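You operate a simulated robot arm through the tools that you are given. There is no shell and no other tool. Be economical: measure what you need, move in short steps, check, and stop when the job is done.

The job below is to be done with a simulated two-armed robot. You get a single attempt, and the scene is never put back.

JOB
Stand the divider in the blue clasp box and fasten the box.
Fine: it is in the upper green drawer; drawer shut again; lid shut, clasp turned upright; the boxes stay where they stand. Set down upright: cream strip.

The check looks at the end state, three seconds after you hand in, the way a careful person would. Anything else that was tipped, shoved, dropped, spilled or broken makes it a failure. Lids that push on must go on centred and level and be pressed home; caps that screw on are set level and turned clockwise until they are tight.

ROBOT AND FRAMES
Two 6-joint arms with two-finger parallel grippers on one trunk, on a base that drives. Base frame: it is fixed to the floor where the robot stands at the start and does not move with it; the origin is under the middle of the robot, x ahead of it, y to its left, z up; the surface under the hand at the start is at about z = 0.8. Readings come in m, degrees, newtons and seconds.
The left shoulder is at the start at [0.28, 0.185, 1.13], the right one opposite. With the tool pointing down near the work surface each hand reaches from about 0.52 to 0.92 m from the robot's upright axis, wherever it stands, measured 20 degrees to its own side. Places, roughly: blue box lid [0.6, 0.7, 1]; blue clasp [0.4, 0.7, 0.9]; fil case [0.5, 0.7, 0.8]; red clasp box [1, 0.75, 0.75]; upper green drawer [0.7, 0.1, 0.9]. Payload 1.57 kg a hand.
Tool frame (each hand has its own): the origin (TCP) lies between the finger pads and is the grasp point; the fingertips stand 0.03 m ahead of it; z points along the fingers, y is the line along which they close. Largest opening 0.08 m; finger width 0.017, thickness 0.012; the body of the gripper, 0.04 by 0.082 m, starts 0.08 m behind the TCP.
Orientation is told as [roll, pitch, yaw] about the base's x, y, z axes, in that order, counted from this pose: with the fingers straight down and closing along the base's y, the tool's x points along the base's -x, its y along +y and its z along -z.

CONTROLS
- The arms move only by the tool jog_arm. It takes "left_series", "right_series" or both (then of equal length, played together; a hand with none holds still); each is one flat list of numbers, 7 for each row, row after row: the shift along the tool's x, y, z in m, then the turn, a rotation vector about the tool's x, y, z in degrees, then the opening, from 0 (shut) to 1 (fully open). In form: [dx, dy, dz, wx, wy, wz, fingers, dx, dy, dz, wx, wy, wz, fingers, ...]. A call has 1 to 10 rows; each row shifts and turns the commanded pose from where the row before left it, along the tool's axes as they then stand. Each row takes 0.2 s and may step no farther than 0.05 m and 8.6 degrees from the row before; otherwise, or with a gripper value out of range, the whole call is refused. Where a pose cannot be reached the arm comes as near as it can. A force on the tool above 40 N (or 10 N above the force at the start of the call, whichever is more), or a blocked arm, ends the call early, and 0.2 s more pass. The fingers move at their own pace (about 0.153 m/s each) and stop on an object; they squeeze with about 42 N. The grip force told is the motor's: it shows also when the fingers shut on nothing. Time passes only in rows, and 0.2 s behind the last, so rows that do not move let the fingers close. The reply holds the time, the measured pose of the TCP, the force on the tool along the base axes, the opening and the grip force, in the units named above and with some noise, with the torque about the TCP (base axes, N m) and any sound that the robot's microphone picked up, and new pictures: "pictures" is both (left out), scene, wrist or none (wrist: the cameras of the hands that moved).
- Cameras (640 x 400 px; columns grow to the right, rows downward): "scene" is now at [0.2221, 0.0407, 1.5613]; the picture's right is [0.54, -0.84, 0.00], its down [-0.67, -0.43, -0.60] and it looks along [0.50, 0.33, -0.80] (base axes); focal length 247 px, centre (320, 200). "left" rides on the left gripper at [0.072, 0.007, -0.122] in its tool frame; the picture's right is [-0.09, 1.00, 0.00], its down [-0.84, -0.08, -0.54] and it looks along [-0.54, -0.05, 0.84] (tool axes); focal length 238 px, centre (320, 200). "right" rides on the right gripper at [0.072, -0.007, -0.122] in its tool frame; the picture's right is [0.09, 1.00, 0.00], its down [-0.84, 0.08, -0.54] and it looks along [-0.54, 0.05, 0.84] (tool axes); focal length 238 px, centre (320, 200). There is no depth. A picture from a camera that has moved, and an enlarged one, comes with that camera's place and axes in the base frame and with its lens.
- raise_lower(by): slides the trunk up (or, below 0, down) by that many m; the arms and the scene camera ride with it, the base frame stays. It gives what a move gives, with no picture.
- roll_base(legs): drives the robot by 1 to 6 legs, each [ahead, turn to the left] in m and degrees, along the robot's own axes; the way and the turn of a leg run together, so that a leg with both is an arc; at most 1.5 m and 180 degrees a leg. The arms and the cameras ride along, it lands a little off, and it stops where it bumps. It gives what a move gives, and a new picture of the scene camera.
- pan_tilt(pan, tilt): turns the head with the scene camera to pan (to the left, within 86 degrees either way) and tilt (down, from -29 to 69), counted from straight ahead of the robot. It gives what a move gives, and a new picture of the scene camera.
- zoom(camera, box): a new picture of the part [left, top, right, bottom] of that camera's present view, enlarged. The clock stands still meanwhile.
- job_done(): hands the job in; it is judged then, once.

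Go step by step. Nothing tells you exact positions but the pictures and the camera data: compare them with the known pose of the tool, close in by small moves and look again before you grip or let go. The budget is 120 turns and 260 pictures, counting those below and the enlarged ones. Unless the task says otherwise, let go and move clear before handing in, and close with one line.

The tools are called as a command line: name --argument value ..., lists and objects as JSON in quotes. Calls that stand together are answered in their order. jog_arm: Moves the arms, as the interface text tells. Its arguments: {"type":"object","properties":{"left_series":{"type":"array","items":{"type":"number"}},"right_series":{"type":"array","items":{"type":"number"}},"pictures":{"type":"string","enum":["both","scene","wrist","none"]}},"required":[]} The other tools are called the same way: raise_lower (by) slides the trunk up or down; roll_base (legs) drives the base; pan_tilt (pan, tilt) turns the head that bears the scene camera; zoom (camera, box) takes an enlarged picture of a part of a camera's view; job_done () hands the job in.

At the start:

```text
t: 0.0
left_tcp_pos: [0.4246, 0.4534, 1.2168]
left_tcp_rot: [0.2, 0.0, 0.1]
left_ft_force: [-0.2, -0.6, -0.2]
left_ft_torque: [-0.02, 0.02, 0.02]
left_opening: 0.0802
left_grip_force: 0.0
right_tcp_pos: [0.6084, 0.0401, 1.2157]
right_tcp_rot: [0.0, -0.1, 0.0]
right_ft_force: [0.6, -0.4, 0.7]
right_ft_torque: [0.03, -0.03, 0.01]
right_opening: 0.0796
right_grip_force: 0.0
trunk travel left (down, up): [-0.825, 0.165]
robot x, y, heading: [0.0009, -0.0006, 0.1]
head pan, tilt: [32.8, 53.1]
```

scene: 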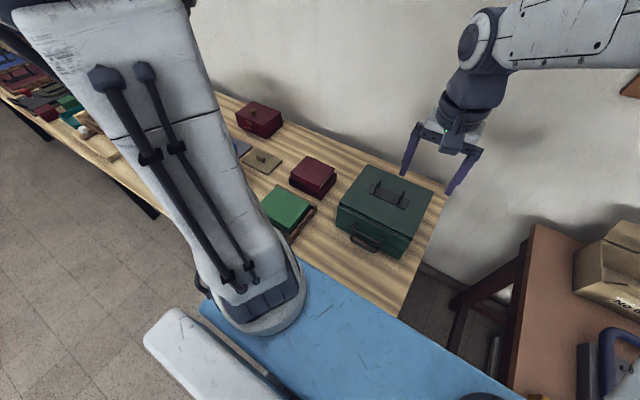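
right: 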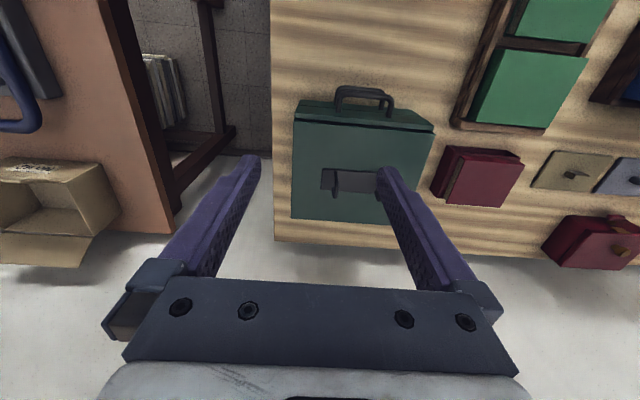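
left: 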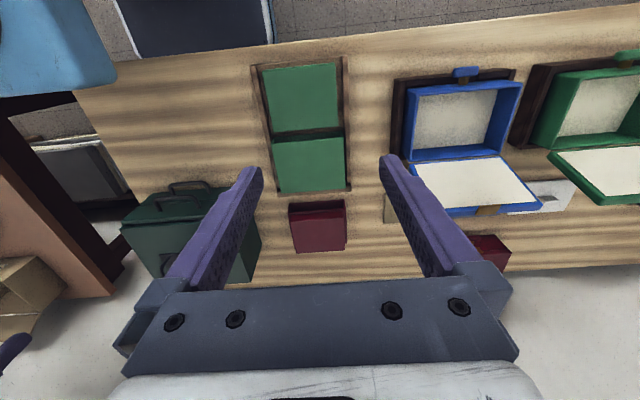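

I see a bench with a green two-drawer chest, an open blue clasp box and other boxes. I'll look around closer first.

zoom --camera "left" --box '[220, 40, 600, 280]'

pan_tilt --pan 60 --tilt 45

pan_tilt --pan 5 --tilt 60

```text
1.67 times, centred on (410, 160) of left
camera zoom: at [0.3535, 0.4601, 1.3386], right [0.09, 1.0, 0.0], down [0.84, -0.08, 0.54], along [0.54, -0.05, -0.84], focal length 397 px, centre (170, 267)
```

zoom: 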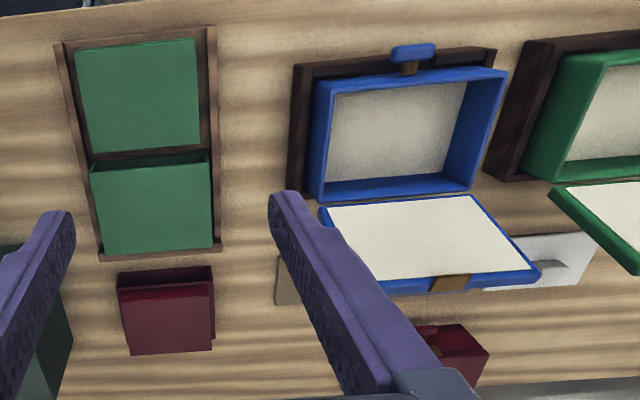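

```text
t: 0.9
left_tcp_pos: [0.4249, 0.4535, 1.2164]
left_tcp_rot: [0.0, 0.0, 0.1]
left_ft_force: [0.1, -0.3, 0.0]
left_ft_torque: [0.04, -0.01, 0.02]
left_opening: 0.0801
left_grip_force: 0.1
right_tcp_pos: [0.6071, 0.0404, 1.216]
right_tcp_rot: [0.0, -0.1, 0.0]
right_ft_force: [0.2, 0.0, -0.1]
right_ft_torque: [-0.02, 0.0, 0.02]
right_opening: 0.0798
right_grip_force: 0.0
trunk travel left (down, up): [-0.825, 0.165]
robot x, y, heading: [0.0051, -0.0016, 0.1]
head pan, tilt: [60.0, 45.0]
camera scene: at [0.2006, 0.071, 1.5723], right [0.87, -0.5, 0.0], down [-0.35, -0.61, -0.71], along [0.35, 0.61, -0.71], focal length 247 px, centre (320, 200)
```

scene: 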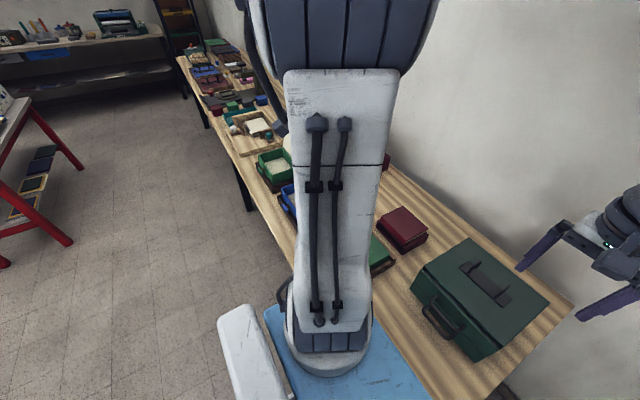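

```text
t: 2.2
left_tcp_pos: [0.424, 0.4539, 1.2159]
left_tcp_rot: [0.1, 0.0, 0.1]
left_ft_force: [-0.3, 0.3, 0.3]
left_ft_torque: [0.0, 0.02, -0.03]
left_opening: 0.0801
left_grip_force: 0.1
right_tcp_pos: [0.6087, 0.0412, 1.2154]
right_tcp_rot: [0.0, -0.1, 0.0]
right_ft_force: [-0.2, 0.1, 0.1]
right_ft_torque: [0.0, 0.0, 0.01]
right_opening: 0.08
right_grip_force: 0.1
trunk travel left (down, up): [-0.825, 0.165]
robot x, y, heading: [-0.0015, -0.0005, 0.0]
head pan, tilt: [5.0, 60.0]
camera scene: at [0.2263, 0.0064, 1.5529], right [0.09, -1.0, 0.0], down [-0.86, -0.08, -0.5], along [0.5, 0.04, -0.87], focal length 247 px, centre (320, 200)
```

scene: 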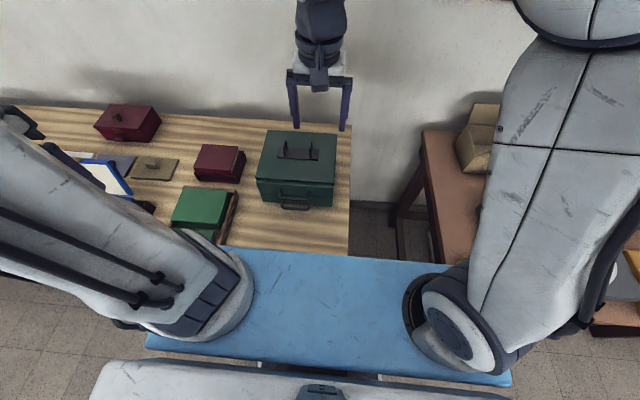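

The dark green cabinet is near (0.7, 0.1) and the open blue box near (0.5, 0.7). I'll zoom in on both.

zoom --camera "right" --box '[260, 70, 480, 240]'

zoom --camera "scene" --box '[160, 110, 360, 235]'

zoom --camera "left" --box '[370, 50, 570, 230]'

```text
2.35 times, centred on (370, 155) of right
camera zoom: at [0.5364, 0.0339, 1.3365], right [-0.09, 1.0, 0.0], down [0.84, 0.08, 0.54], along [0.54, 0.05, -0.84], focal length 561 px, centre (202, 306)
```

zoom: 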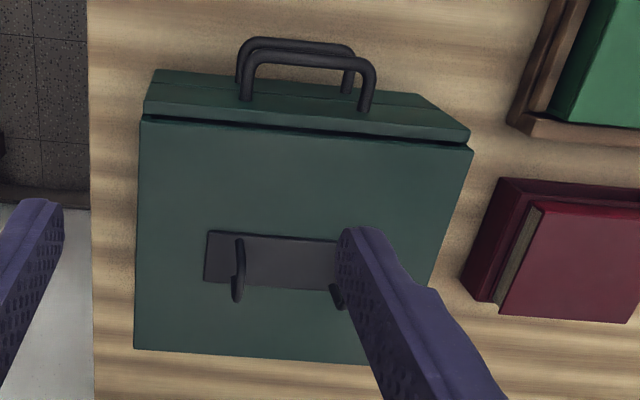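

```text
3.20 times, centred on (260, 172) of scene
camera zoom: at [0.2263, 0.0064, 1.5529], right [0.09, -1.0, 0.0], down [-0.86, -0.08, -0.5], along [0.5, 0.04, -0.87], focal length 792 px, centre (512, 288)
```

zoom: 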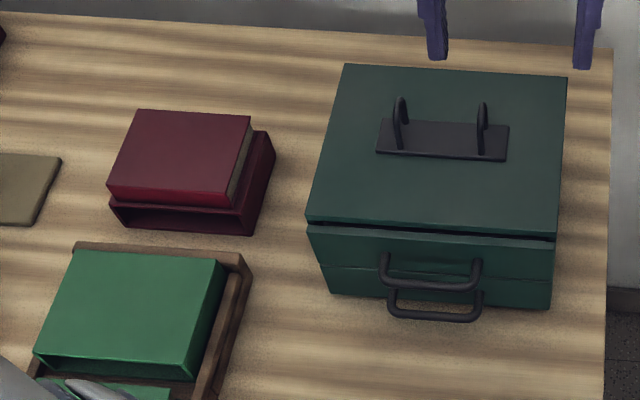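

```text
2.22 times, centred on (470, 140) of left
camera zoom: at [0.3535, 0.4601, 1.3386], right [0.09, 1.0, 0.0], down [0.84, -0.08, 0.54], along [0.54, -0.05, -0.84], focal length 530 px, centre (-13, 333)
```

zoom: 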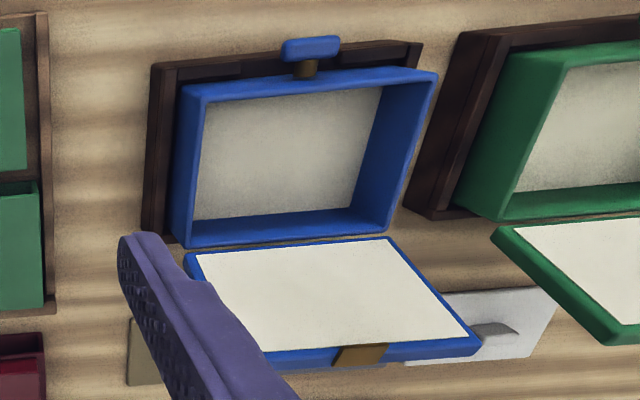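

The dark green chest has two drawers with bow handles facing me; the upper bar is at about (0.598, 0.117, 0.90). I'll turn the right hand 90° so it can straddle that bar.

jog_arm --right_series '[0, 0, 0.005, 0, 0, -8.5, 1, 0, 0, 0.005, 0, 0, -8.5, 1, 0, 0, 0.005, 0, 0, -8.5, 1, 0, 0, 0.005, 0, 0, -8.5, 1, 0, 0, 0.005, 0, 0, -8.5, 1, 0, 0, 0.005, 0, 0, -8.5, 1, 0, 0, 0.005, 0, 0, -8.5, 1, 0, 0, 0.005, 0, 0, -8.5, 1, 0, 0, 0.005, 0, 0, -8.5, 1, 0, 0, 0.005, 0, 0, -8.5, 1]' --pictures "none"

jog_arm --right_series '[0, 0, 0.0, 0, 0, -5, 1, -0.04, 0, 0, 0, 0, 0, 1, -0.04, 0, 0.02, 0, 0, 0, 1, 0, 0, 0.02, 0, 0, 0, 1]'

```text
t: 4.4
left_tcp_pos: [0.425, 0.4543, 1.2172]
left_tcp_rot: [0.1, 0.0, 0.2]
left_ft_force: [0.3, 0.3, 0.4]
left_ft_torque: [-0.03, -0.01, 0.02]
left_opening: 0.0799
left_grip_force: 0.2
right_tcp_pos: [0.6095, 0.0408, 1.1659]
right_tcp_rot: [-0.1, 0.0, 85.2]
right_ft_force: [-0.1, 1.2, 0.0]
right_ft_torque: [-0.03, 0.01, -0.03]
right_opening: 0.0801
right_grip_force: 0.1
trunk travel left (down, up): [-0.825, 0.165]
robot x, y, heading: [-0.0018, 0.0019, 0.1]
head pan, tilt: [5.0, 60.0]
```

```text
t: 5.4
left_tcp_pos: [0.424, 0.453, 1.2159]
left_tcp_rot: [0.2, 0.0, 0.1]
left_ft_force: [0.5, 0.4, 0.0]
left_ft_torque: [-0.03, 0.04, -0.02]
left_opening: 0.0802
left_grip_force: 0.0
right_tcp_pos: [0.6071, 0.1194, 1.126]
right_tcp_rot: [0.1, 0.0, 90.0]
right_ft_force: [-0.1, 0.6, 0.1]
right_ft_torque: [-0.01, -0.02, -0.01]
right_opening: 0.0798
right_grip_force: 0.0
trunk travel left (down, up): [-0.825, 0.165]
robot x, y, heading: [0.0009, -0.0025, -0.0]
head pan, tilt: [5.0, 60.0]
camera scene: at [0.2263, 0.0067, 1.5529], right [0.09, -1.0, 0.0], down [-0.86, -0.08, -0.5], along [0.5, 0.04, -0.87], focal length 247 px, centre (320, 200)
camera right: at [0.6146, 0.0478, 1.2461], right [-1.0, -0.09, 0.0], down [-0.08, 0.84, 0.54], along [-0.05, 0.54, -0.84], focal length 238 px, centre (320, 200)
```

scene: 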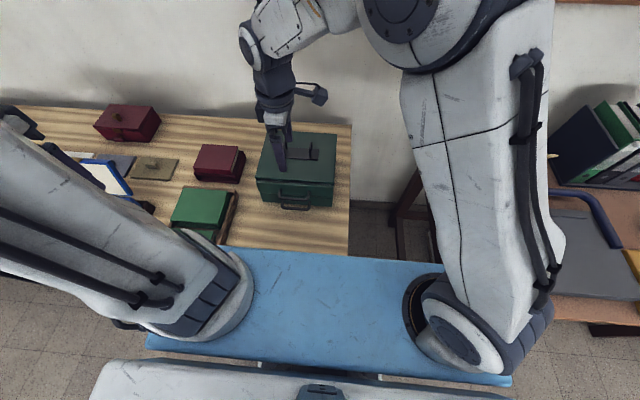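
right: 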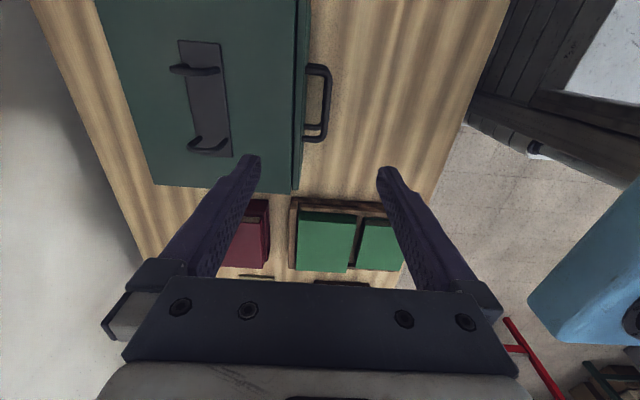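

The bar is confirmed near x 0.60. The gap behind it is only about 3 cm, so I narrow the fingers and come down to just above.

jog_arm --right_series '[0.007, 0.005, 0.04, 0, 0, 0, 0.38, 0, 0, 0.04, 0, 0, 0, 0.38, 0, 0, 0.04, 0, 0, 0, 0.38, 0, 0, 0.03, 0, 0, 0, 0.38, 0, 0, 0, 0, 0, 0, 0.38]'

zoom --camera "scene" --box '[240, 120, 360, 220]'

```text
t: 6.6
left_tcp_pos: [0.4254, 0.4539, 1.2164]
left_tcp_rot: [0.1, 0.1, 0.1]
left_ft_force: [-0.1, -0.5, 0.6]
left_ft_torque: [0.0, -0.02, 0.05]
left_opening: 0.0798
left_grip_force: 0.1
right_tcp_pos: [0.6033, 0.1135, 0.976]
right_tcp_rot: [0.0, -0.1, 90.1]
right_ft_force: [0.5, 1.0, 0.9]
right_ft_torque: [-0.01, 0.02, -0.01]
right_opening: 0.0303
right_grip_force: 0.1
trunk travel left (down, up): [-0.825, 0.165]
robot x, y, heading: [0.0014, 0.0023, -0.2]
head pan, tilt: [5.0, 60.0]
camera scene: at [0.2265, 0.0065, 1.5528], right [0.09, -1.0, 0.0], down [-0.86, -0.08, -0.5], along [0.5, 0.04, -0.87], focal length 247 px, centre (320, 200)
camera right: at [0.6112, 0.0405, 1.0971], right [-1.0, -0.09, 0.0], down [-0.08, 0.84, 0.54], along [-0.05, 0.54, -0.84], focal length 238 px, centre (320, 200)
```

scene: 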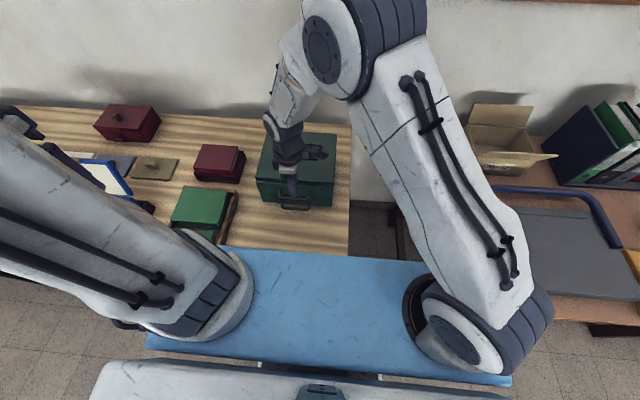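
right: 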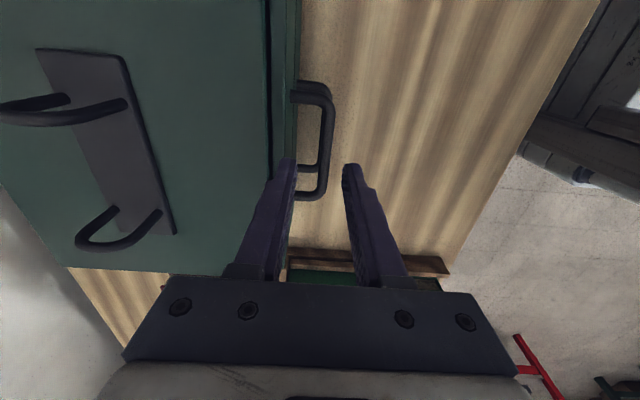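

```text
4.00 times, centred on (300, 170) of scene
camera zoom: at [0.2265, 0.0065, 1.5528], right [0.09, -1.0, 0.0], down [-0.86, -0.08, -0.5], along [0.5, 0.04, -0.87], focal length 990 px, centre (400, 320)
```

zoom: 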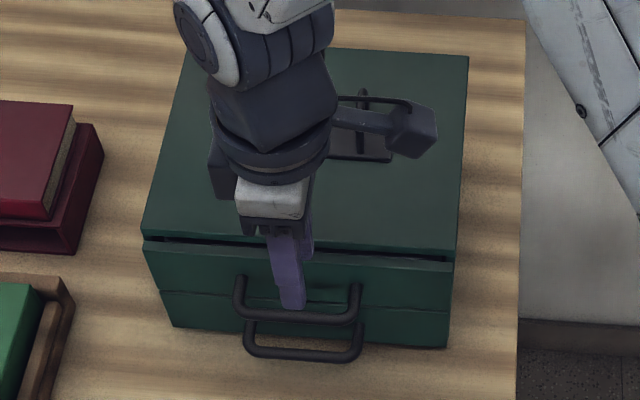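

The bar centre is about x 0.597 and the drawer front about 0.626. I shift back 8 mm, narrow the fingers a little and lower around the bar.

jog_arm --right_series '[0.0, 0.008, 0.0, 0, 0, 0, 0.32, 0, 0, 0.03, 0, 0, 0, 0.32, 0, 0, 0, 0, 0, 0, 0.32]'

zoom --camera "right" --box '[220, 60, 420, 240]'

zoom --camera "scene" --box '[260, 150, 340, 220]'

```text
t: 7.4
left_tcp_pos: [0.4257, 0.4541, 1.2156]
left_tcp_rot: [0.1, 0.1, 0.1]
left_ft_force: [0.2, 0.0, 0.5]
left_ft_torque: [0.0, 0.0, 0.01]
left_opening: 0.0799
left_grip_force: 0.1
right_tcp_pos: [0.594, 0.1122, 0.9441]
right_tcp_rot: [0.1, 0.0, 90.0]
right_ft_force: [0.2, -0.2, 0.5]
right_ft_torque: [-0.03, -0.02, -0.04]
right_opening: 0.0255
right_grip_force: 0.0
trunk travel left (down, up): [-0.825, 0.165]
robot x, y, heading: [-0.0027, 0.0008, -0.0]
head pan, tilt: [5.0, 60.0]
camera scene: at [0.2265, 0.0065, 1.5528], right [0.09, -1.0, 0.0], down [-0.86, -0.08, -0.5], along [0.5, 0.04, -0.87], focal length 247 px, centre (320, 200)
camera right: at [0.6014, 0.0404, 1.0659], right [-1.0, -0.09, 0.0], down [-0.08, 0.84, 0.54], along [-0.05, 0.54, -0.84], focal length 238 px, centre (320, 200)
```

scene: 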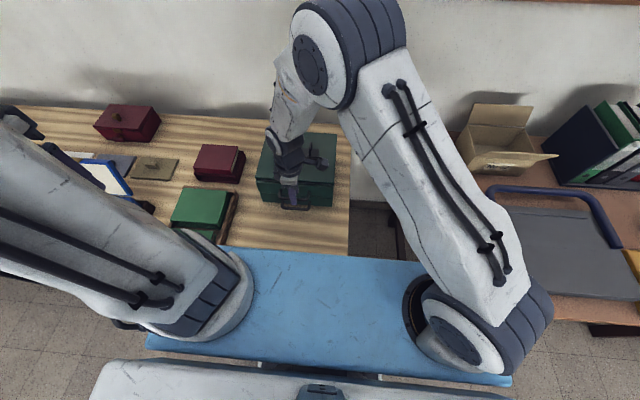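
right: 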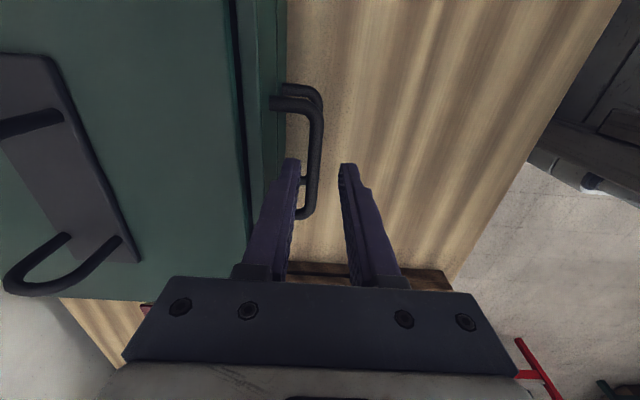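

```text
2.22 times, centred on (320, 150) of right
camera zoom: at [0.6014, 0.0404, 1.0659], right [-1.0, -0.09, 0.0], down [-0.08, 0.84, 0.54], along [-0.05, 0.54, -0.84], focal length 530 px, centre (320, 311)
```

zoom: 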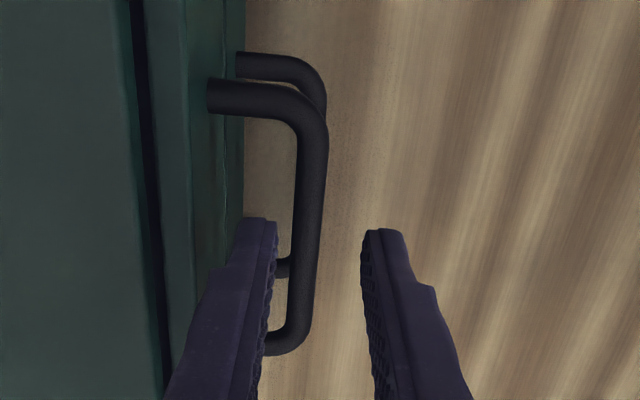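

```text
5.71 times, centred on (300, 185) of scene
camera zoom: at [0.2265, 0.0065, 1.5528], right [0.09, -1.0, 0.0], down [-0.86, -0.08, -0.5], along [0.5, 0.04, -0.87], focal length 1414 px, centre (434, 286)
```

zoom: 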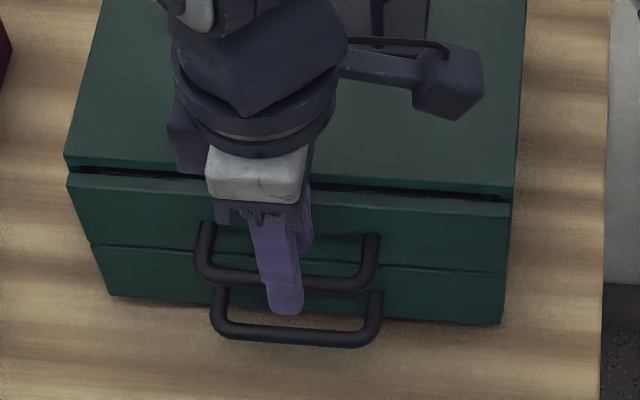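

Alignment is good with a small 3 mm correction. Lowering now and closing on the bar.

jog_arm --right_series '[0.0, -0.003, 0.02, 0, 0, 0, 0.32, 0, 0, 0.02, 0, 0, 0, 0.32, 0, 0, 0.012, 0, 0, 0, 0.32, 0, 0, 0, 0, 0, 0, 0.32]' --pictures "wrist"

zoom --camera "scene" --box '[260, 150, 340, 220]'

```text
t: 8.4
left_tcp_pos: [0.4236, 0.4545, 1.2171]
left_tcp_rot: [-0.1, 0.1, 0.1]
left_ft_force: [-0.2, -0.2, 0.1]
left_ft_torque: [0.01, 0.01, 0.0]
left_opening: 0.0802
left_grip_force: 0.0
right_tcp_pos: [0.5985, 0.1149, 0.8943]
right_tcp_rot: [0.0, 0.0, 90.0]
right_ft_force: [-0.2, 0.6, 0.1]
right_ft_torque: [0.02, 0.0, -0.01]
right_opening: 0.0256
right_grip_force: 0.0
trunk travel left (down, up): [-0.825, 0.165]
robot x, y, heading: [-0.0002, -0.0019, -0.3]
head pan, tilt: [5.0, 60.0]
camera right: at [0.6057, 0.0431, 1.0152], right [-1.0, -0.09, 0.0], down [-0.08, 0.84, 0.54], along [-0.05, 0.54, -0.84], focal length 238 px, centre (320, 200)
```

right: 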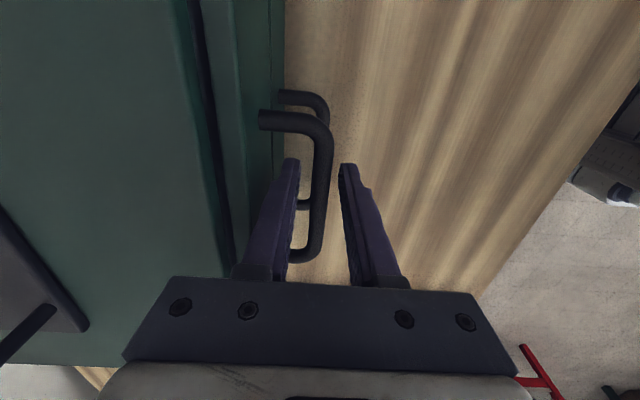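

```text
5.71 times, centred on (300, 185) of scene
camera zoom: at [0.2263, 0.0064, 1.5528], right [0.09, -1.0, 0.0], down [-0.86, -0.08, -0.5], along [0.5, 0.04, -0.87], focal length 1414 px, centre (434, 286)
```

zoom: 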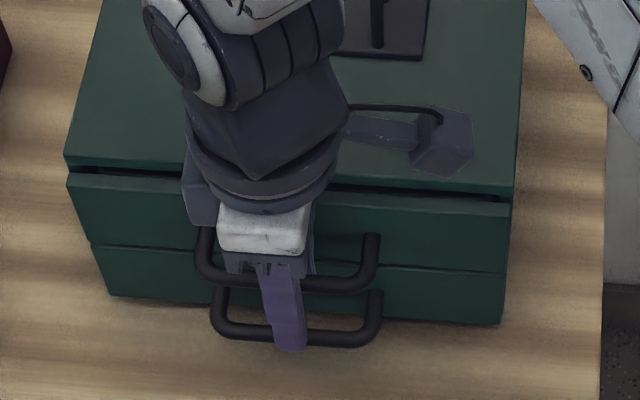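

The bar is between the pads. I close and pull a little to see the drawer follow.

jog_arm --right_series '[0, 0, 0, 0, 0, 0, 0.05, 0, 0, 0, 0, 0, 0, 0.0, 0, 0.01, 0, 0, 0, 0, 0, 0, 0.015, 0, 0, 0, 0, 0, 0, 0.015, 0, 0, 0, 0, 0]' --pictures "both"

```text
t: 9.6
left_tcp_pos: [0.4241, 0.4548, 1.216]
left_tcp_rot: [0.1, 0.0, 0.1]
left_ft_force: [-0.7, -0.1, 0.4]
left_ft_torque: [0.01, 0.01, -0.01]
left_opening: 0.0799
left_grip_force: 0.2
right_tcp_pos: [0.5567, 0.1148, 0.8935]
right_tcp_rot: [-0.2, -0.3, 90.0]
right_ft_force: [-0.9, 2.5, 24.0]
right_ft_torque: [-0.26, -0.02, 0.48]
right_opening: 0.0099
right_grip_force: 27.5
trunk travel left (down, up): [-0.825, 0.165]
robot x, y, heading: [-0.0016, -0.0045, 0.1]
head pan, tilt: [5.0, 60.0]
camera scene: at [0.2256, 0.0064, 1.5533], right [0.09, -1.0, 0.0], down [-0.86, -0.08, -0.5], along [0.5, 0.04, -0.87], focal length 247 px, centre (320, 200)
camera right: at [0.5642, 0.0426, 1.015], right [-1.0, -0.09, 0.0], down [-0.08, 0.83, 0.54], along [-0.05, 0.54, -0.84], focal length 238 px, centre (320, 200)
```

scene: 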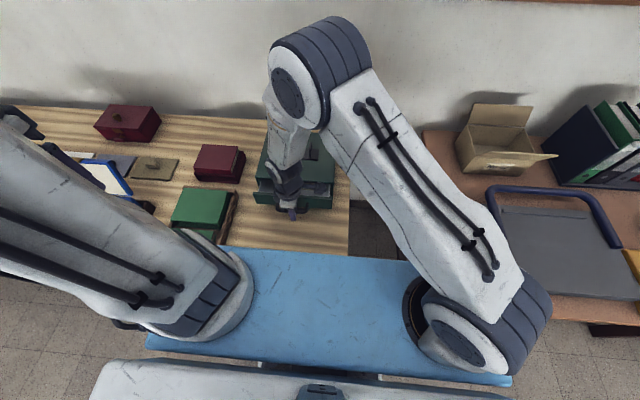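
right: 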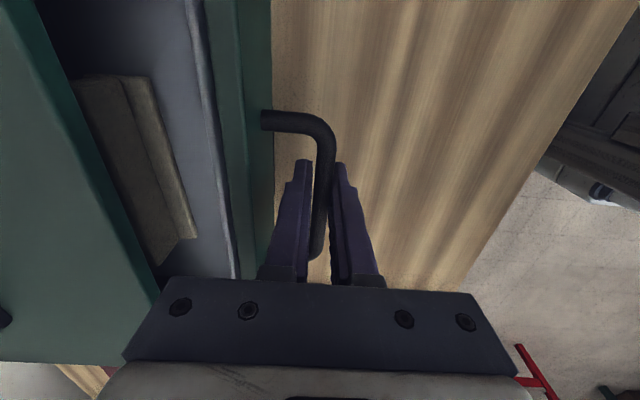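

The drawer slides and something grey-brown shows inside. I keep pulling, easing up slightly.

jog_arm --right_series '[0, 0.015, -0.001, 0, 0, 0, 0, 0, 0.015, 0, 0, 0, 0, 0, 0, 0.015, 0, 0, 0, 0, 0, 0, 0.015, 0, 0, 0, 0, 0, 0, 0.015, 0, 0, 0, 0, 0, 0, 0.015, 0, 0, 0, 0, 0, 0, 0, 0, 0, 0, 0, 0]' --pictures "both"

```text
t: 11.2
left_tcp_pos: [0.4247, 0.4551, 1.2157]
left_tcp_rot: [0.1, 0.2, 0.2]
left_ft_force: [0.2, -0.3, 0.8]
left_ft_torque: [0.0, 0.01, 0.0]
left_opening: 0.0801
left_grip_force: 0.1
right_tcp_pos: [0.4655, 0.1137, 0.8936]
right_tcp_rot: [0.0, 0.0, 89.9]
right_ft_force: [-0.8, 17.0, -16.7]
right_ft_torque: [0.04, -0.06, 0.51]
right_opening: 0.0096
right_grip_force: 27.6
trunk travel left (down, up): [-0.825, 0.165]
robot x, y, heading: [-0.0005, 0.0005, 0.3]
head pan, tilt: [5.0, 60.0]
camera scene: at [0.2268, 0.0076, 1.5525], right [0.09, -1.0, 0.0], down [-0.86, -0.08, -0.5], along [0.5, 0.04, -0.87], focal length 247 px, centre (320, 200)
camera right: at [0.4738, 0.0426, 1.0149], right [-1.0, -0.09, 0.0], down [-0.08, 0.84, 0.54], along [-0.05, 0.54, -0.84], focal length 238 px, centre (320, 200)
```

scene: 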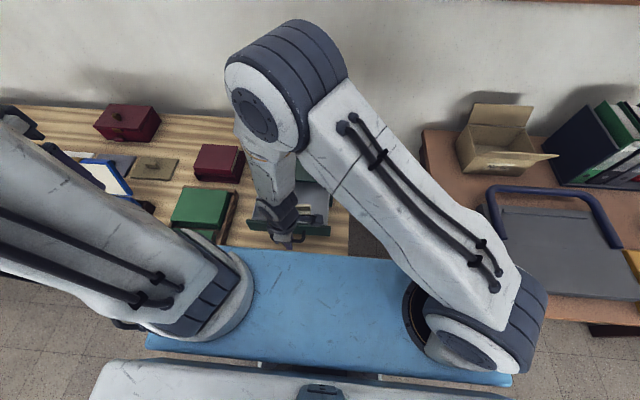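
right: 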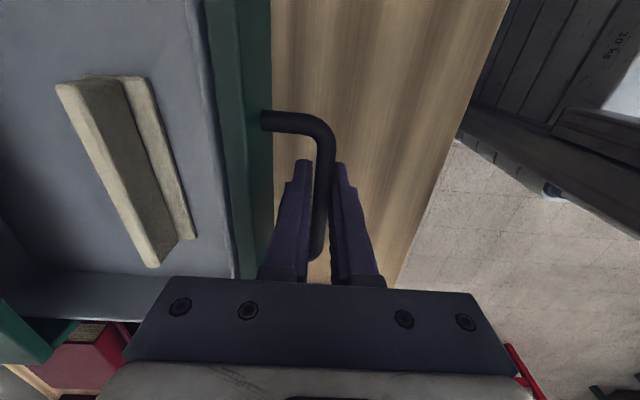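

The drawer is open with the divider lying inside. I let go and lift the hand clear to look.

jog_arm --right_series '[0, 0, 0, 0, 0, 0, 0.32, 0, 0, 0, 0, 0, 0, 0.32, 0, 0, -0.03, 0, 0, 0, 0.32, 0, 0, -0.05, 0, 0, 0, 0.5, 0, 0, -0.05, 0, 0, 0, 1, 0.02, -0.05, -0.03, 0, 0, 0, 1, 0.03, -0.03, -0.03, 0, 0, 0, 1]' --pictures "both"

zoom --camera "right" --box '[200, 60, 440, 260]'

```text
refused: row 6 steps farther than a row can; nothing moved
```

```text
2.00 times, centred on (320, 160) of right
camera zoom: at [0.4738, 0.0426, 1.0149], right [-1.0, -0.09, 0.0], down [-0.08, 0.84, 0.54], along [-0.05, 0.54, -0.84], focal length 477 px, centre (320, 280)
```

zoom: 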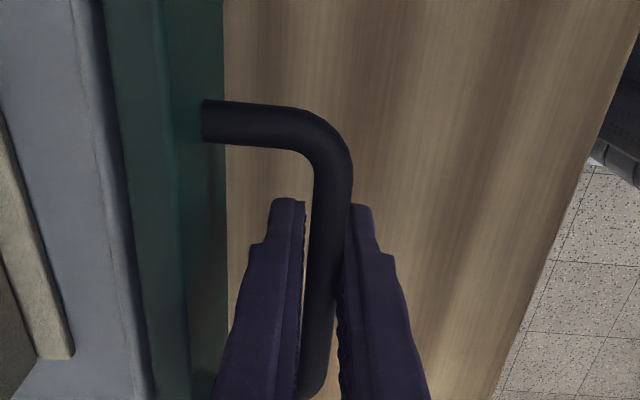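

One row was too long; I repeat the release in shorter steps.

jog_arm --right_series '[0, 0, 0, 0, 0, 0, 0.32, 0, 0, 0, 0, 0, 0, 0.32, 0, 0, -0.03, 0, 0, 0, 0.32, 0, 0, -0.04, 0, 0, 0, 0.5, 0, 0, -0.04, 0, 0, 0, 1, 0.02, -0.04, -0.01, 0, 0, 0, 1, 0.02, -0.04, -0.01, 0, 0, 0, 1, 0.02, -0.02, -0.03, 0, 0, 0, 1, 0, 0, -0.04, 0, 0, 0, 1]' --pictures "both"

zoom --camera "right" --box '[200, 60, 440, 260]'

zoom --camera "scene" --box '[230, 140, 360, 250]'

```text
t: 13.2
left_tcp_pos: [0.4247, 0.4524, 1.2139]
left_tcp_rot: [0.1, 0.2, 0.1]
left_ft_force: [0.4, -0.1, -0.6]
left_ft_torque: [-0.03, 0.0, 0.02]
left_opening: 0.08
left_grip_force: 0.0
right_tcp_pos: [0.5677, 0.0529, 1.096]
right_tcp_rot: [0.0, 0.0, 90.0]
right_ft_force: [0.0, 0.2, 0.2]
right_ft_torque: [-0.01, 0.03, -0.02]
right_opening: 0.0802
right_grip_force: 0.0
trunk travel left (down, up): [-0.825, 0.165]
robot x, y, heading: [-0.0007, -0.0002, -0.0]
head pan, tilt: [5.0, 60.0]
camera scene: at [0.2264, 0.0064, 1.5528], right [0.09, -1.0, 0.0], down [-0.86, -0.08, -0.5], along [0.5, 0.04, -0.87], focal length 247 px, centre (320, 200)
camera right: at [0.5758, -0.0194, 1.2177], right [-1.0, -0.09, 0.0], down [-0.08, 0.84, 0.54], along [-0.05, 0.54, -0.84], focal length 238 px, centre (320, 200)
```

scene: 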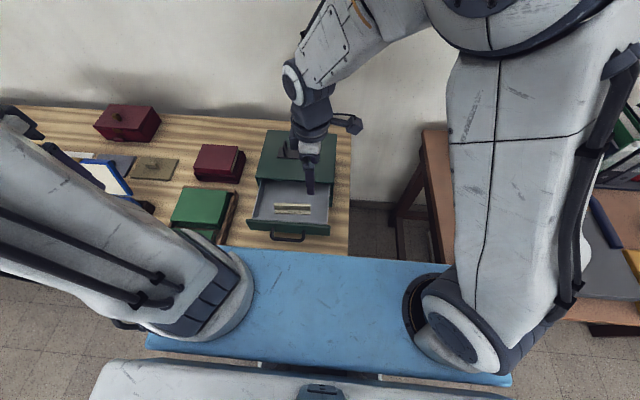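
right: 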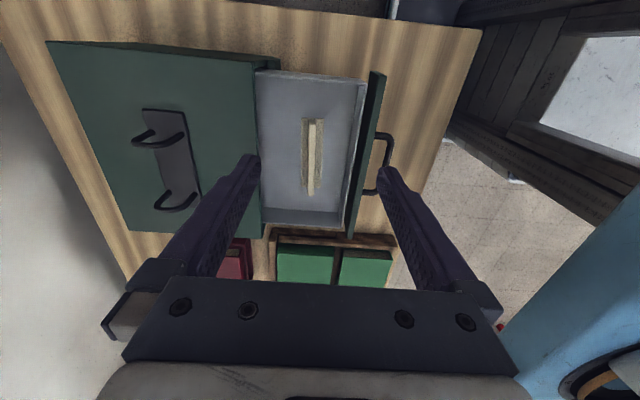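

```text
2.00 times, centred on (320, 160) of right
camera zoom: at [0.5758, -0.0194, 1.2177], right [-1.0, -0.09, 0.0], down [-0.08, 0.84, 0.54], along [-0.05, 0.54, -0.84], focal length 477 px, centre (320, 280)
```

zoom: 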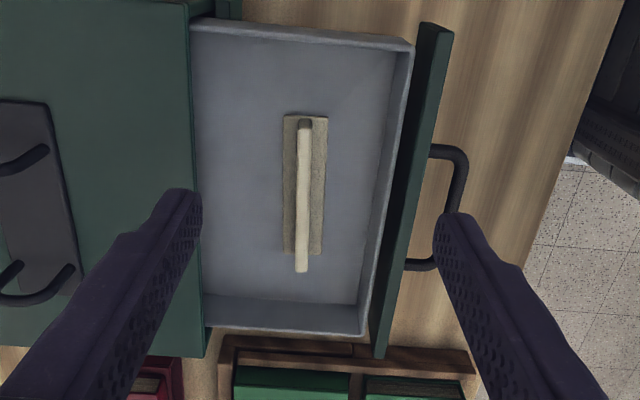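

```text
3.64 times, centred on (295, 195) of scene
camera zoom: at [0.2264, 0.0064, 1.5528], right [0.09, -1.0, 0.0], down [-0.86, -0.08, -0.5], along [0.5, 0.04, -0.87], focal length 900 px, centre (411, 218)
```

zoom: 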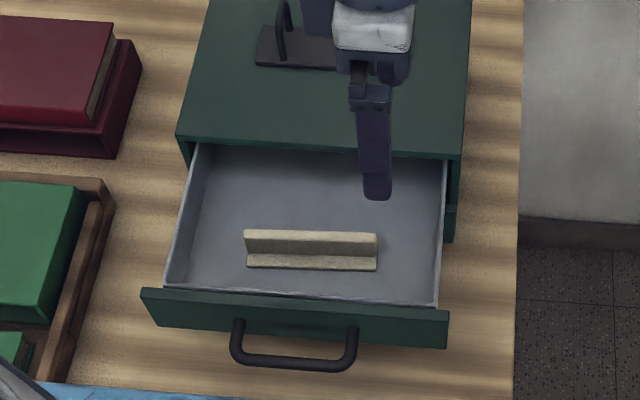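

The divider is an inverted T about 11 cm long, standing along y at about (0.576, 0.115), with its top at z≈0.90. I'll take it with the left hand, since the blue box is on its side, so I clear the right hand and turn the left one.

jog_arm --right_series '[0, 0, -0.05, 0, 0, 0, 1, 0.04, 0, -0.03, 0, 0, 0, 1, 0.045, 0, 0, 0, 0, 0, 1, 0.045, 0, 0, 0, 0, 0, 1, 0.045, 0, 0, 0, 0, 0, 1, 0.045, 0, 0, 0, 0, 0, 1, 0, 0, 0, 0, 0, 0, 1, 0, 0, 0, 0, 0, 0, 1, 0, 0, 0, 0, 0, 0, 1, 0, 0, 0, 0, 0, 0, 1]' --left_series '[0, 0, 0.0, 0, 0, 8.5, 1, 0, 0, 0.0, 0, 0, 8.5, 1, 0, 0, 0.0, 0, 0, 8.5, 1, 0, 0, 0.0, 0, 0, 8.5, 1, 0, 0, 0.0, 0, 0, 8.5, 1, 0, 0, 0.0, 0, 0, 8.5, 1, 0, 0, 0.0, 0, 0, 8.5, 1, 0, 0, 0.0, 0, 0, 8.5, 1, 0, 0, 0.0, 0, 0, 8.5, 1, 0, 0, 0.0, 0, 0, 8.5, 1]' --pictures "none"

jog_arm --left_series '[0, 0, 0, 0, 0, 5, 1, -0.04, 0.02, 0, 0, 0, 0, 1, -0.04, 0.02, 0, 0, 0, 0, 1, -0.04, 0.02, 0, 0, 0, 0, 1, -0.04, 0.02, 0, 0, 0, 0, 1, -0.04, 0.02, 0, 0, 0, 0, 1, -0.04, 0.02, 0, 0, 0, 0, 1, -0.04, 0.02, 0, 0, 0, 0, 1, -0.04, 0.01, 0.02, 0, 0, 0, 0.5, -0.02, 0, 0.04, 0, 0, 0, 0.5]'

```text
t: 15.4
left_tcp_pos: [0.4252, 0.4535, 1.2149]
left_tcp_rot: [0.1, 0.1, -85.2]
left_ft_force: [-0.4, 0.6, -1.3]
left_ft_torque: [0.0, 0.01, 0.02]
left_opening: 0.0801
left_grip_force: 0.0
right_tcp_pos: [0.568, -0.1673, 1.1777]
right_tcp_rot: [0.0, -0.1, 90.0]
right_ft_force: [-0.5, -0.1, 0.7]
right_ft_torque: [0.01, 0.01, 0.01]
right_opening: 0.0799
right_grip_force: 0.1
trunk travel left (down, up): [-0.825, 0.165]
robot x, y, heading: [0.0015, -0.0003, -0.2]
head pan, tilt: [5.0, 60.0]
```

```text
t: 17.6
left_tcp_pos: [0.5786, 0.1169, 1.1548]
left_tcp_rot: [0.0, 0.2, -89.9]
left_ft_force: [0.0, 0.3, 0.3]
left_ft_torque: [-0.01, 0.0, -0.01]
left_opening: 0.04
left_grip_force: 0.0
right_tcp_pos: [0.5678, -0.1669, 1.1779]
right_tcp_rot: [0.0, 0.2, 90.1]
right_ft_force: [-0.2, 0.5, 1.5]
right_ft_torque: [-0.04, 0.01, 0.0]
right_opening: 0.0798
right_grip_force: 0.0
trunk travel left (down, up): [-0.825, 0.165]
robot x, y, heading: [0.001, 0.0012, -0.0]
head pan, tilt: [5.0, 60.0]
camera scene: at [0.2263, 0.0063, 1.5529], right [0.09, -1.0, 0.0], down [-0.86, -0.08, -0.5], along [0.5, 0.04, -0.87], focal length 247 px, centre (320, 200)
camera left: at [0.5845, 0.1883, 1.2775], right [1.0, -0.09, 0.0], down [-0.08, -0.84, 0.54], along [-0.05, -0.54, -0.84], focal length 238 px, centre (320, 200)
```

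scene: 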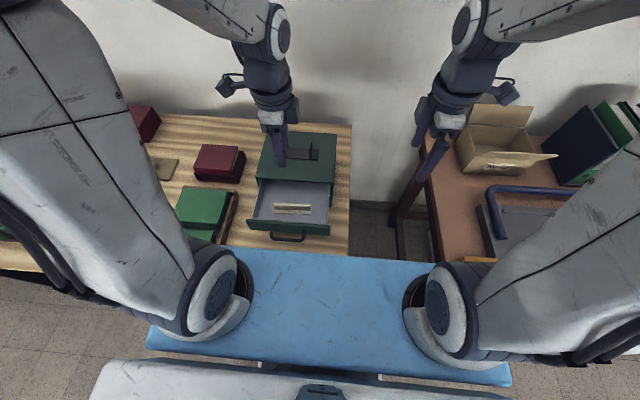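
left: 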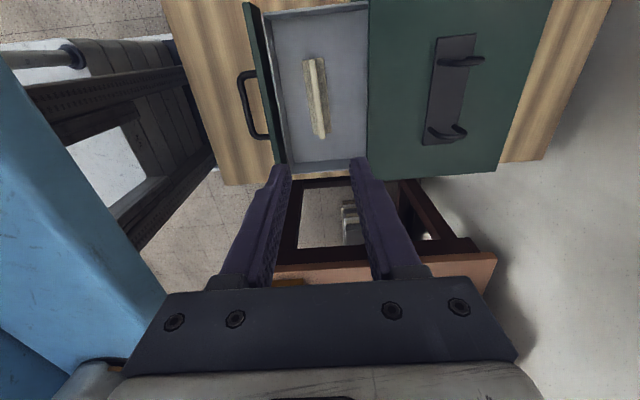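

Divider centre is about (0.576, 0.12), turned about 3°. I match the angle and descend to above it.

jog_arm --left_series '[0.002, -0.002, 0.04, 0, 0, -3, 0.5, 0, 0, 0.05, 0, 0, 0, 0.5, 0, 0, 0.05, 0, 0, 0, 0.5, 0, 0, 0.045, 0, 0, 0, 0.5, 0, 0, 0, 0, 0, 0, 0.5]' --pictures "both"

zoom --camera "left" --box '[220, 60, 420, 220]'

zoom --camera "scene" --box '[245, 150, 345, 240]'

```text
t: 18.8
left_tcp_pos: [0.5778, 0.1169, 0.9683]
left_tcp_rot: [-0.1, 0.1, -87.0]
left_ft_force: [-0.8, -0.5, -0.4]
left_ft_torque: [0.02, 0.01, -0.04]
left_opening: 0.0399
left_grip_force: 0.0
right_tcp_pos: [0.5694, -0.1661, 1.1775]
right_tcp_rot: [0.0, 0.0, 90.1]
right_ft_force: [0.1, -0.7, 0.4]
right_ft_torque: [-0.02, 0.05, 0.0]
right_opening: 0.0801
right_grip_force: 0.1
trunk travel left (down, up): [-0.825, 0.165]
robot x, y, heading: [-0.0032, -0.0019, -0.0]
head pan, tilt: [5.0, 60.0]
camera scene: at [0.2266, 0.0064, 1.5528], right [0.09, -1.0, 0.0], down [-0.86, -0.08, -0.5], along [0.5, 0.04, -0.87], focal length 247 px, centre (320, 200)
camera left: at [0.5812, 0.1893, 1.0905], right [1.0, -0.04, 0.0], down [-0.03, -0.84, 0.54], along [-0.02, -0.54, -0.84], focal length 238 px, centre (320, 200)
```

scene: 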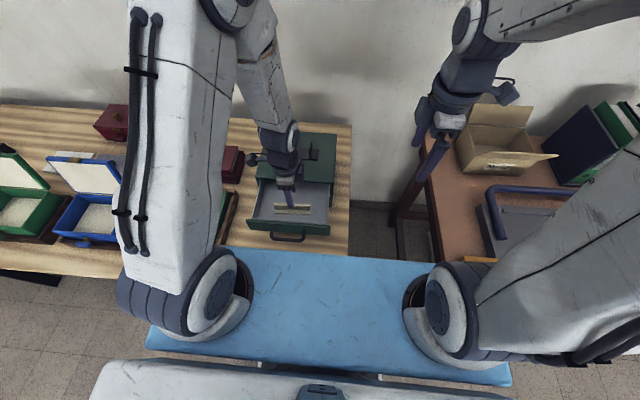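
left: 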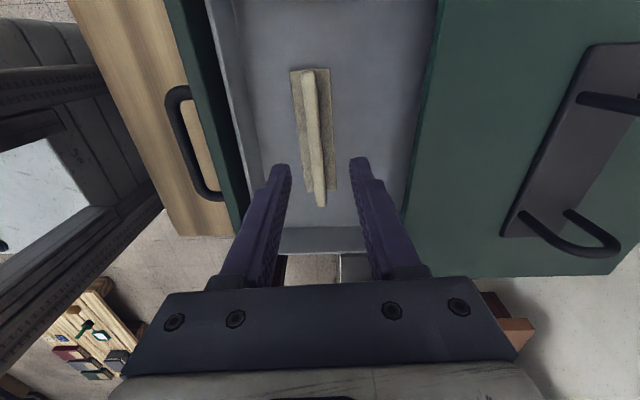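

```text
2.50 times, centred on (320, 140) of left
camera zoom: at [0.5812, 0.1893, 1.0905], right [1.0, -0.04, 0.0], down [-0.03, -0.84, 0.54], along [-0.02, -0.54, -0.84], focal length 596 px, centre (320, 350)
```

zoom: 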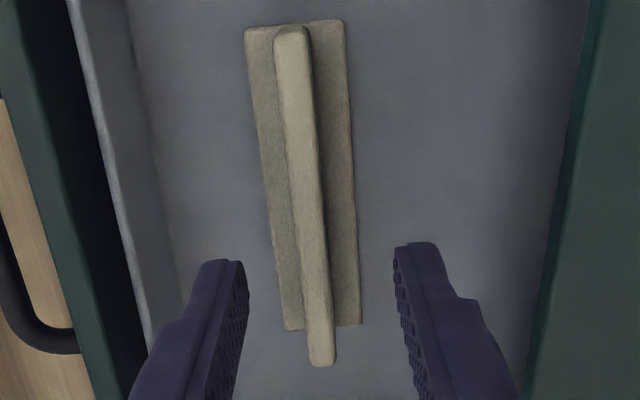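

```text
4.44 times, centred on (295, 195) of scene
camera zoom: at [0.2266, 0.0064, 1.5528], right [0.09, -1.0, 0.0], down [-0.86, -0.08, -0.5], along [0.5, 0.04, -0.87], focal length 1100 px, centre (431, 222)
```

zoom: 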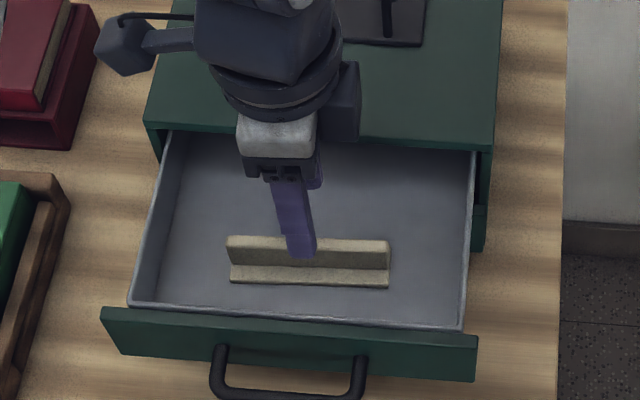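

Aligned; divider top ~0.90 and foot ~0.872. I go down to TCP z≈0.912, so the tips straddle the plate above the foot.

jog_arm --left_series '[0.001, -0.003, 0.03, 0, 0, 0, 0.5, 0, 0, 0.022, 0, 0, 0, 0.5, 0, 0, 0.004, 0, 0, 0, 0.5, 0, 0, 0, 0, 0, 0, 0.5]' --pictures "wrist"

zoom --camera "scene" --box '[265, 170, 325, 225]'

zoom --camera "left" --box '[260, 100, 380, 220]'

```text
t: 19.8
left_tcp_pos: [0.5712, 0.1167, 0.9136]
left_tcp_rot: [0.0, 0.0, -86.9]
left_ft_force: [-0.3, -0.9, 0.3]
left_ft_torque: [-0.03, 0.0, 0.01]
left_opening: 0.0399
left_grip_force: 0.1
right_tcp_pos: [0.5689, -0.1665, 1.177]
right_tcp_rot: [0.0, 0.0, 89.9]
right_ft_force: [0.7, 0.5, 0.0]
right_ft_torque: [-0.01, 0.01, 0.02]
right_opening: 0.0802
right_grip_force: 0.0
trunk travel left (down, up): [-0.825, 0.165]
robot x, y, heading: [-0.0016, -0.0036, 0.2]
head pan, tilt: [5.0, 60.0]
camera left: at [0.5741, 0.1891, 1.0368], right [1.0, -0.04, 0.0], down [-0.03, -0.84, 0.54], along [-0.02, -0.54, -0.84], focal length 238 px, centre (320, 200)
```

left: 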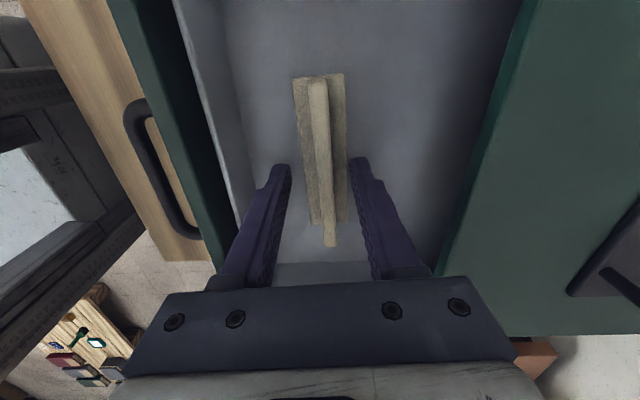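

```text
7.27 times, centred on (295, 198) of scene
camera zoom: at [0.2263, 0.0064, 1.5529], right [0.09, -1.0, 0.0], down [-0.86, -0.08, -0.5], along [0.5, 0.04, -0.87], focal length 1800 px, centre (502, 218)
```

zoom: 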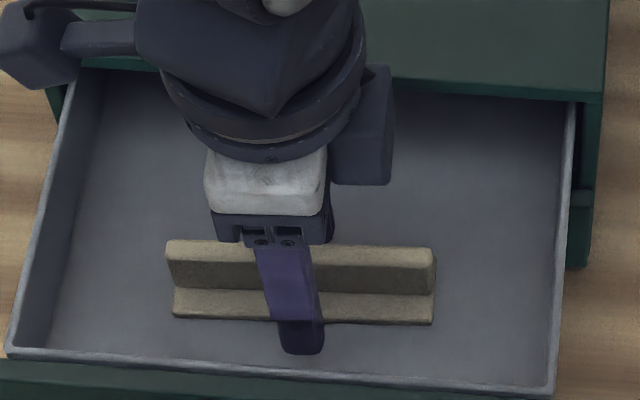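

```text
3.33 times, centred on (320, 160) of left
camera zoom: at [0.5741, 0.1891, 1.0368], right [1.0, -0.04, 0.0], down [-0.03, -0.84, 0.54], along [-0.02, -0.54, -0.84], focal length 794 px, centre (320, 333)
```

zoom: 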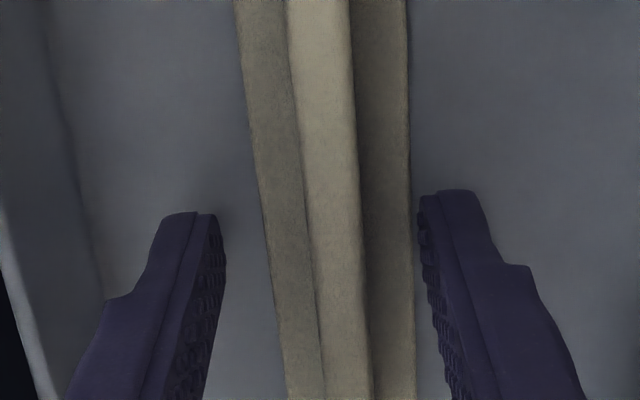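

A 4 mm shift to centre, then I close gently and check the opening.

jog_arm --left_series '[0, 0.004, 0, 0, 0, 0, 0.3, 0, 0, 0, 0, 0, 0, 0.2, 0, 0, 0, 0, 0, 0, 0.0, 0, 0, 0, 0, 0, 0, 0]' --pictures "wrist"

zoom --camera "scene" --box '[265, 170, 325, 225]'

```text
t: 20.8
left_tcp_pos: [0.5758, 0.117, 0.9156]
left_tcp_rot: [0.0, 0.1, -86.9]
left_ft_force: [0.2, -0.6, 0.0]
left_ft_torque: [-0.01, -0.01, 0.02]
left_opening: 0.009
left_grip_force: 27.4
right_tcp_pos: [0.5684, -0.1661, 1.177]
right_tcp_rot: [0.0, 0.0, 90.0]
right_ft_force: [-1.0, -0.8, 0.0]
right_ft_torque: [-0.03, -0.01, 0.0]
right_opening: 0.0799
right_grip_force: 0.0
trunk travel left (down, up): [-0.825, 0.165]
robot x, y, heading: [0.0008, 0.0021, -0.1]
head pan, tilt: [5.0, 60.0]
camera left: at [0.5783, 0.1888, 1.0372], right [1.0, -0.04, 0.0], down [-0.03, -0.84, 0.54], along [-0.02, -0.54, -0.84], focal length 238 px, centre (320, 200)
```

left: 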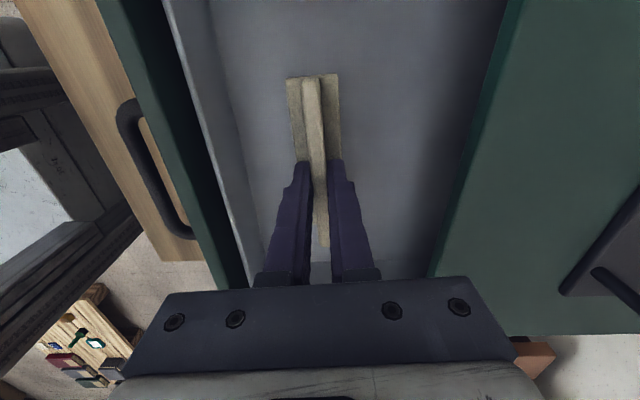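

```text
7.27 times, centred on (295, 198) of scene
camera zoom: at [0.2263, 0.0064, 1.5528], right [0.09, -1.0, 0.0], down [-0.86, -0.08, -0.5], along [0.5, 0.04, -0.87], focal length 1800 px, centre (502, 218)
```

zoom: 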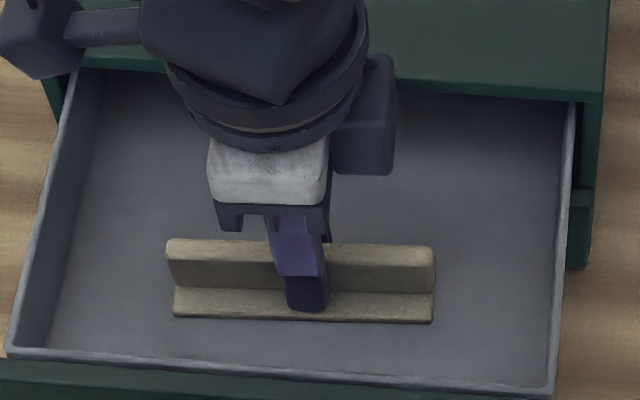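

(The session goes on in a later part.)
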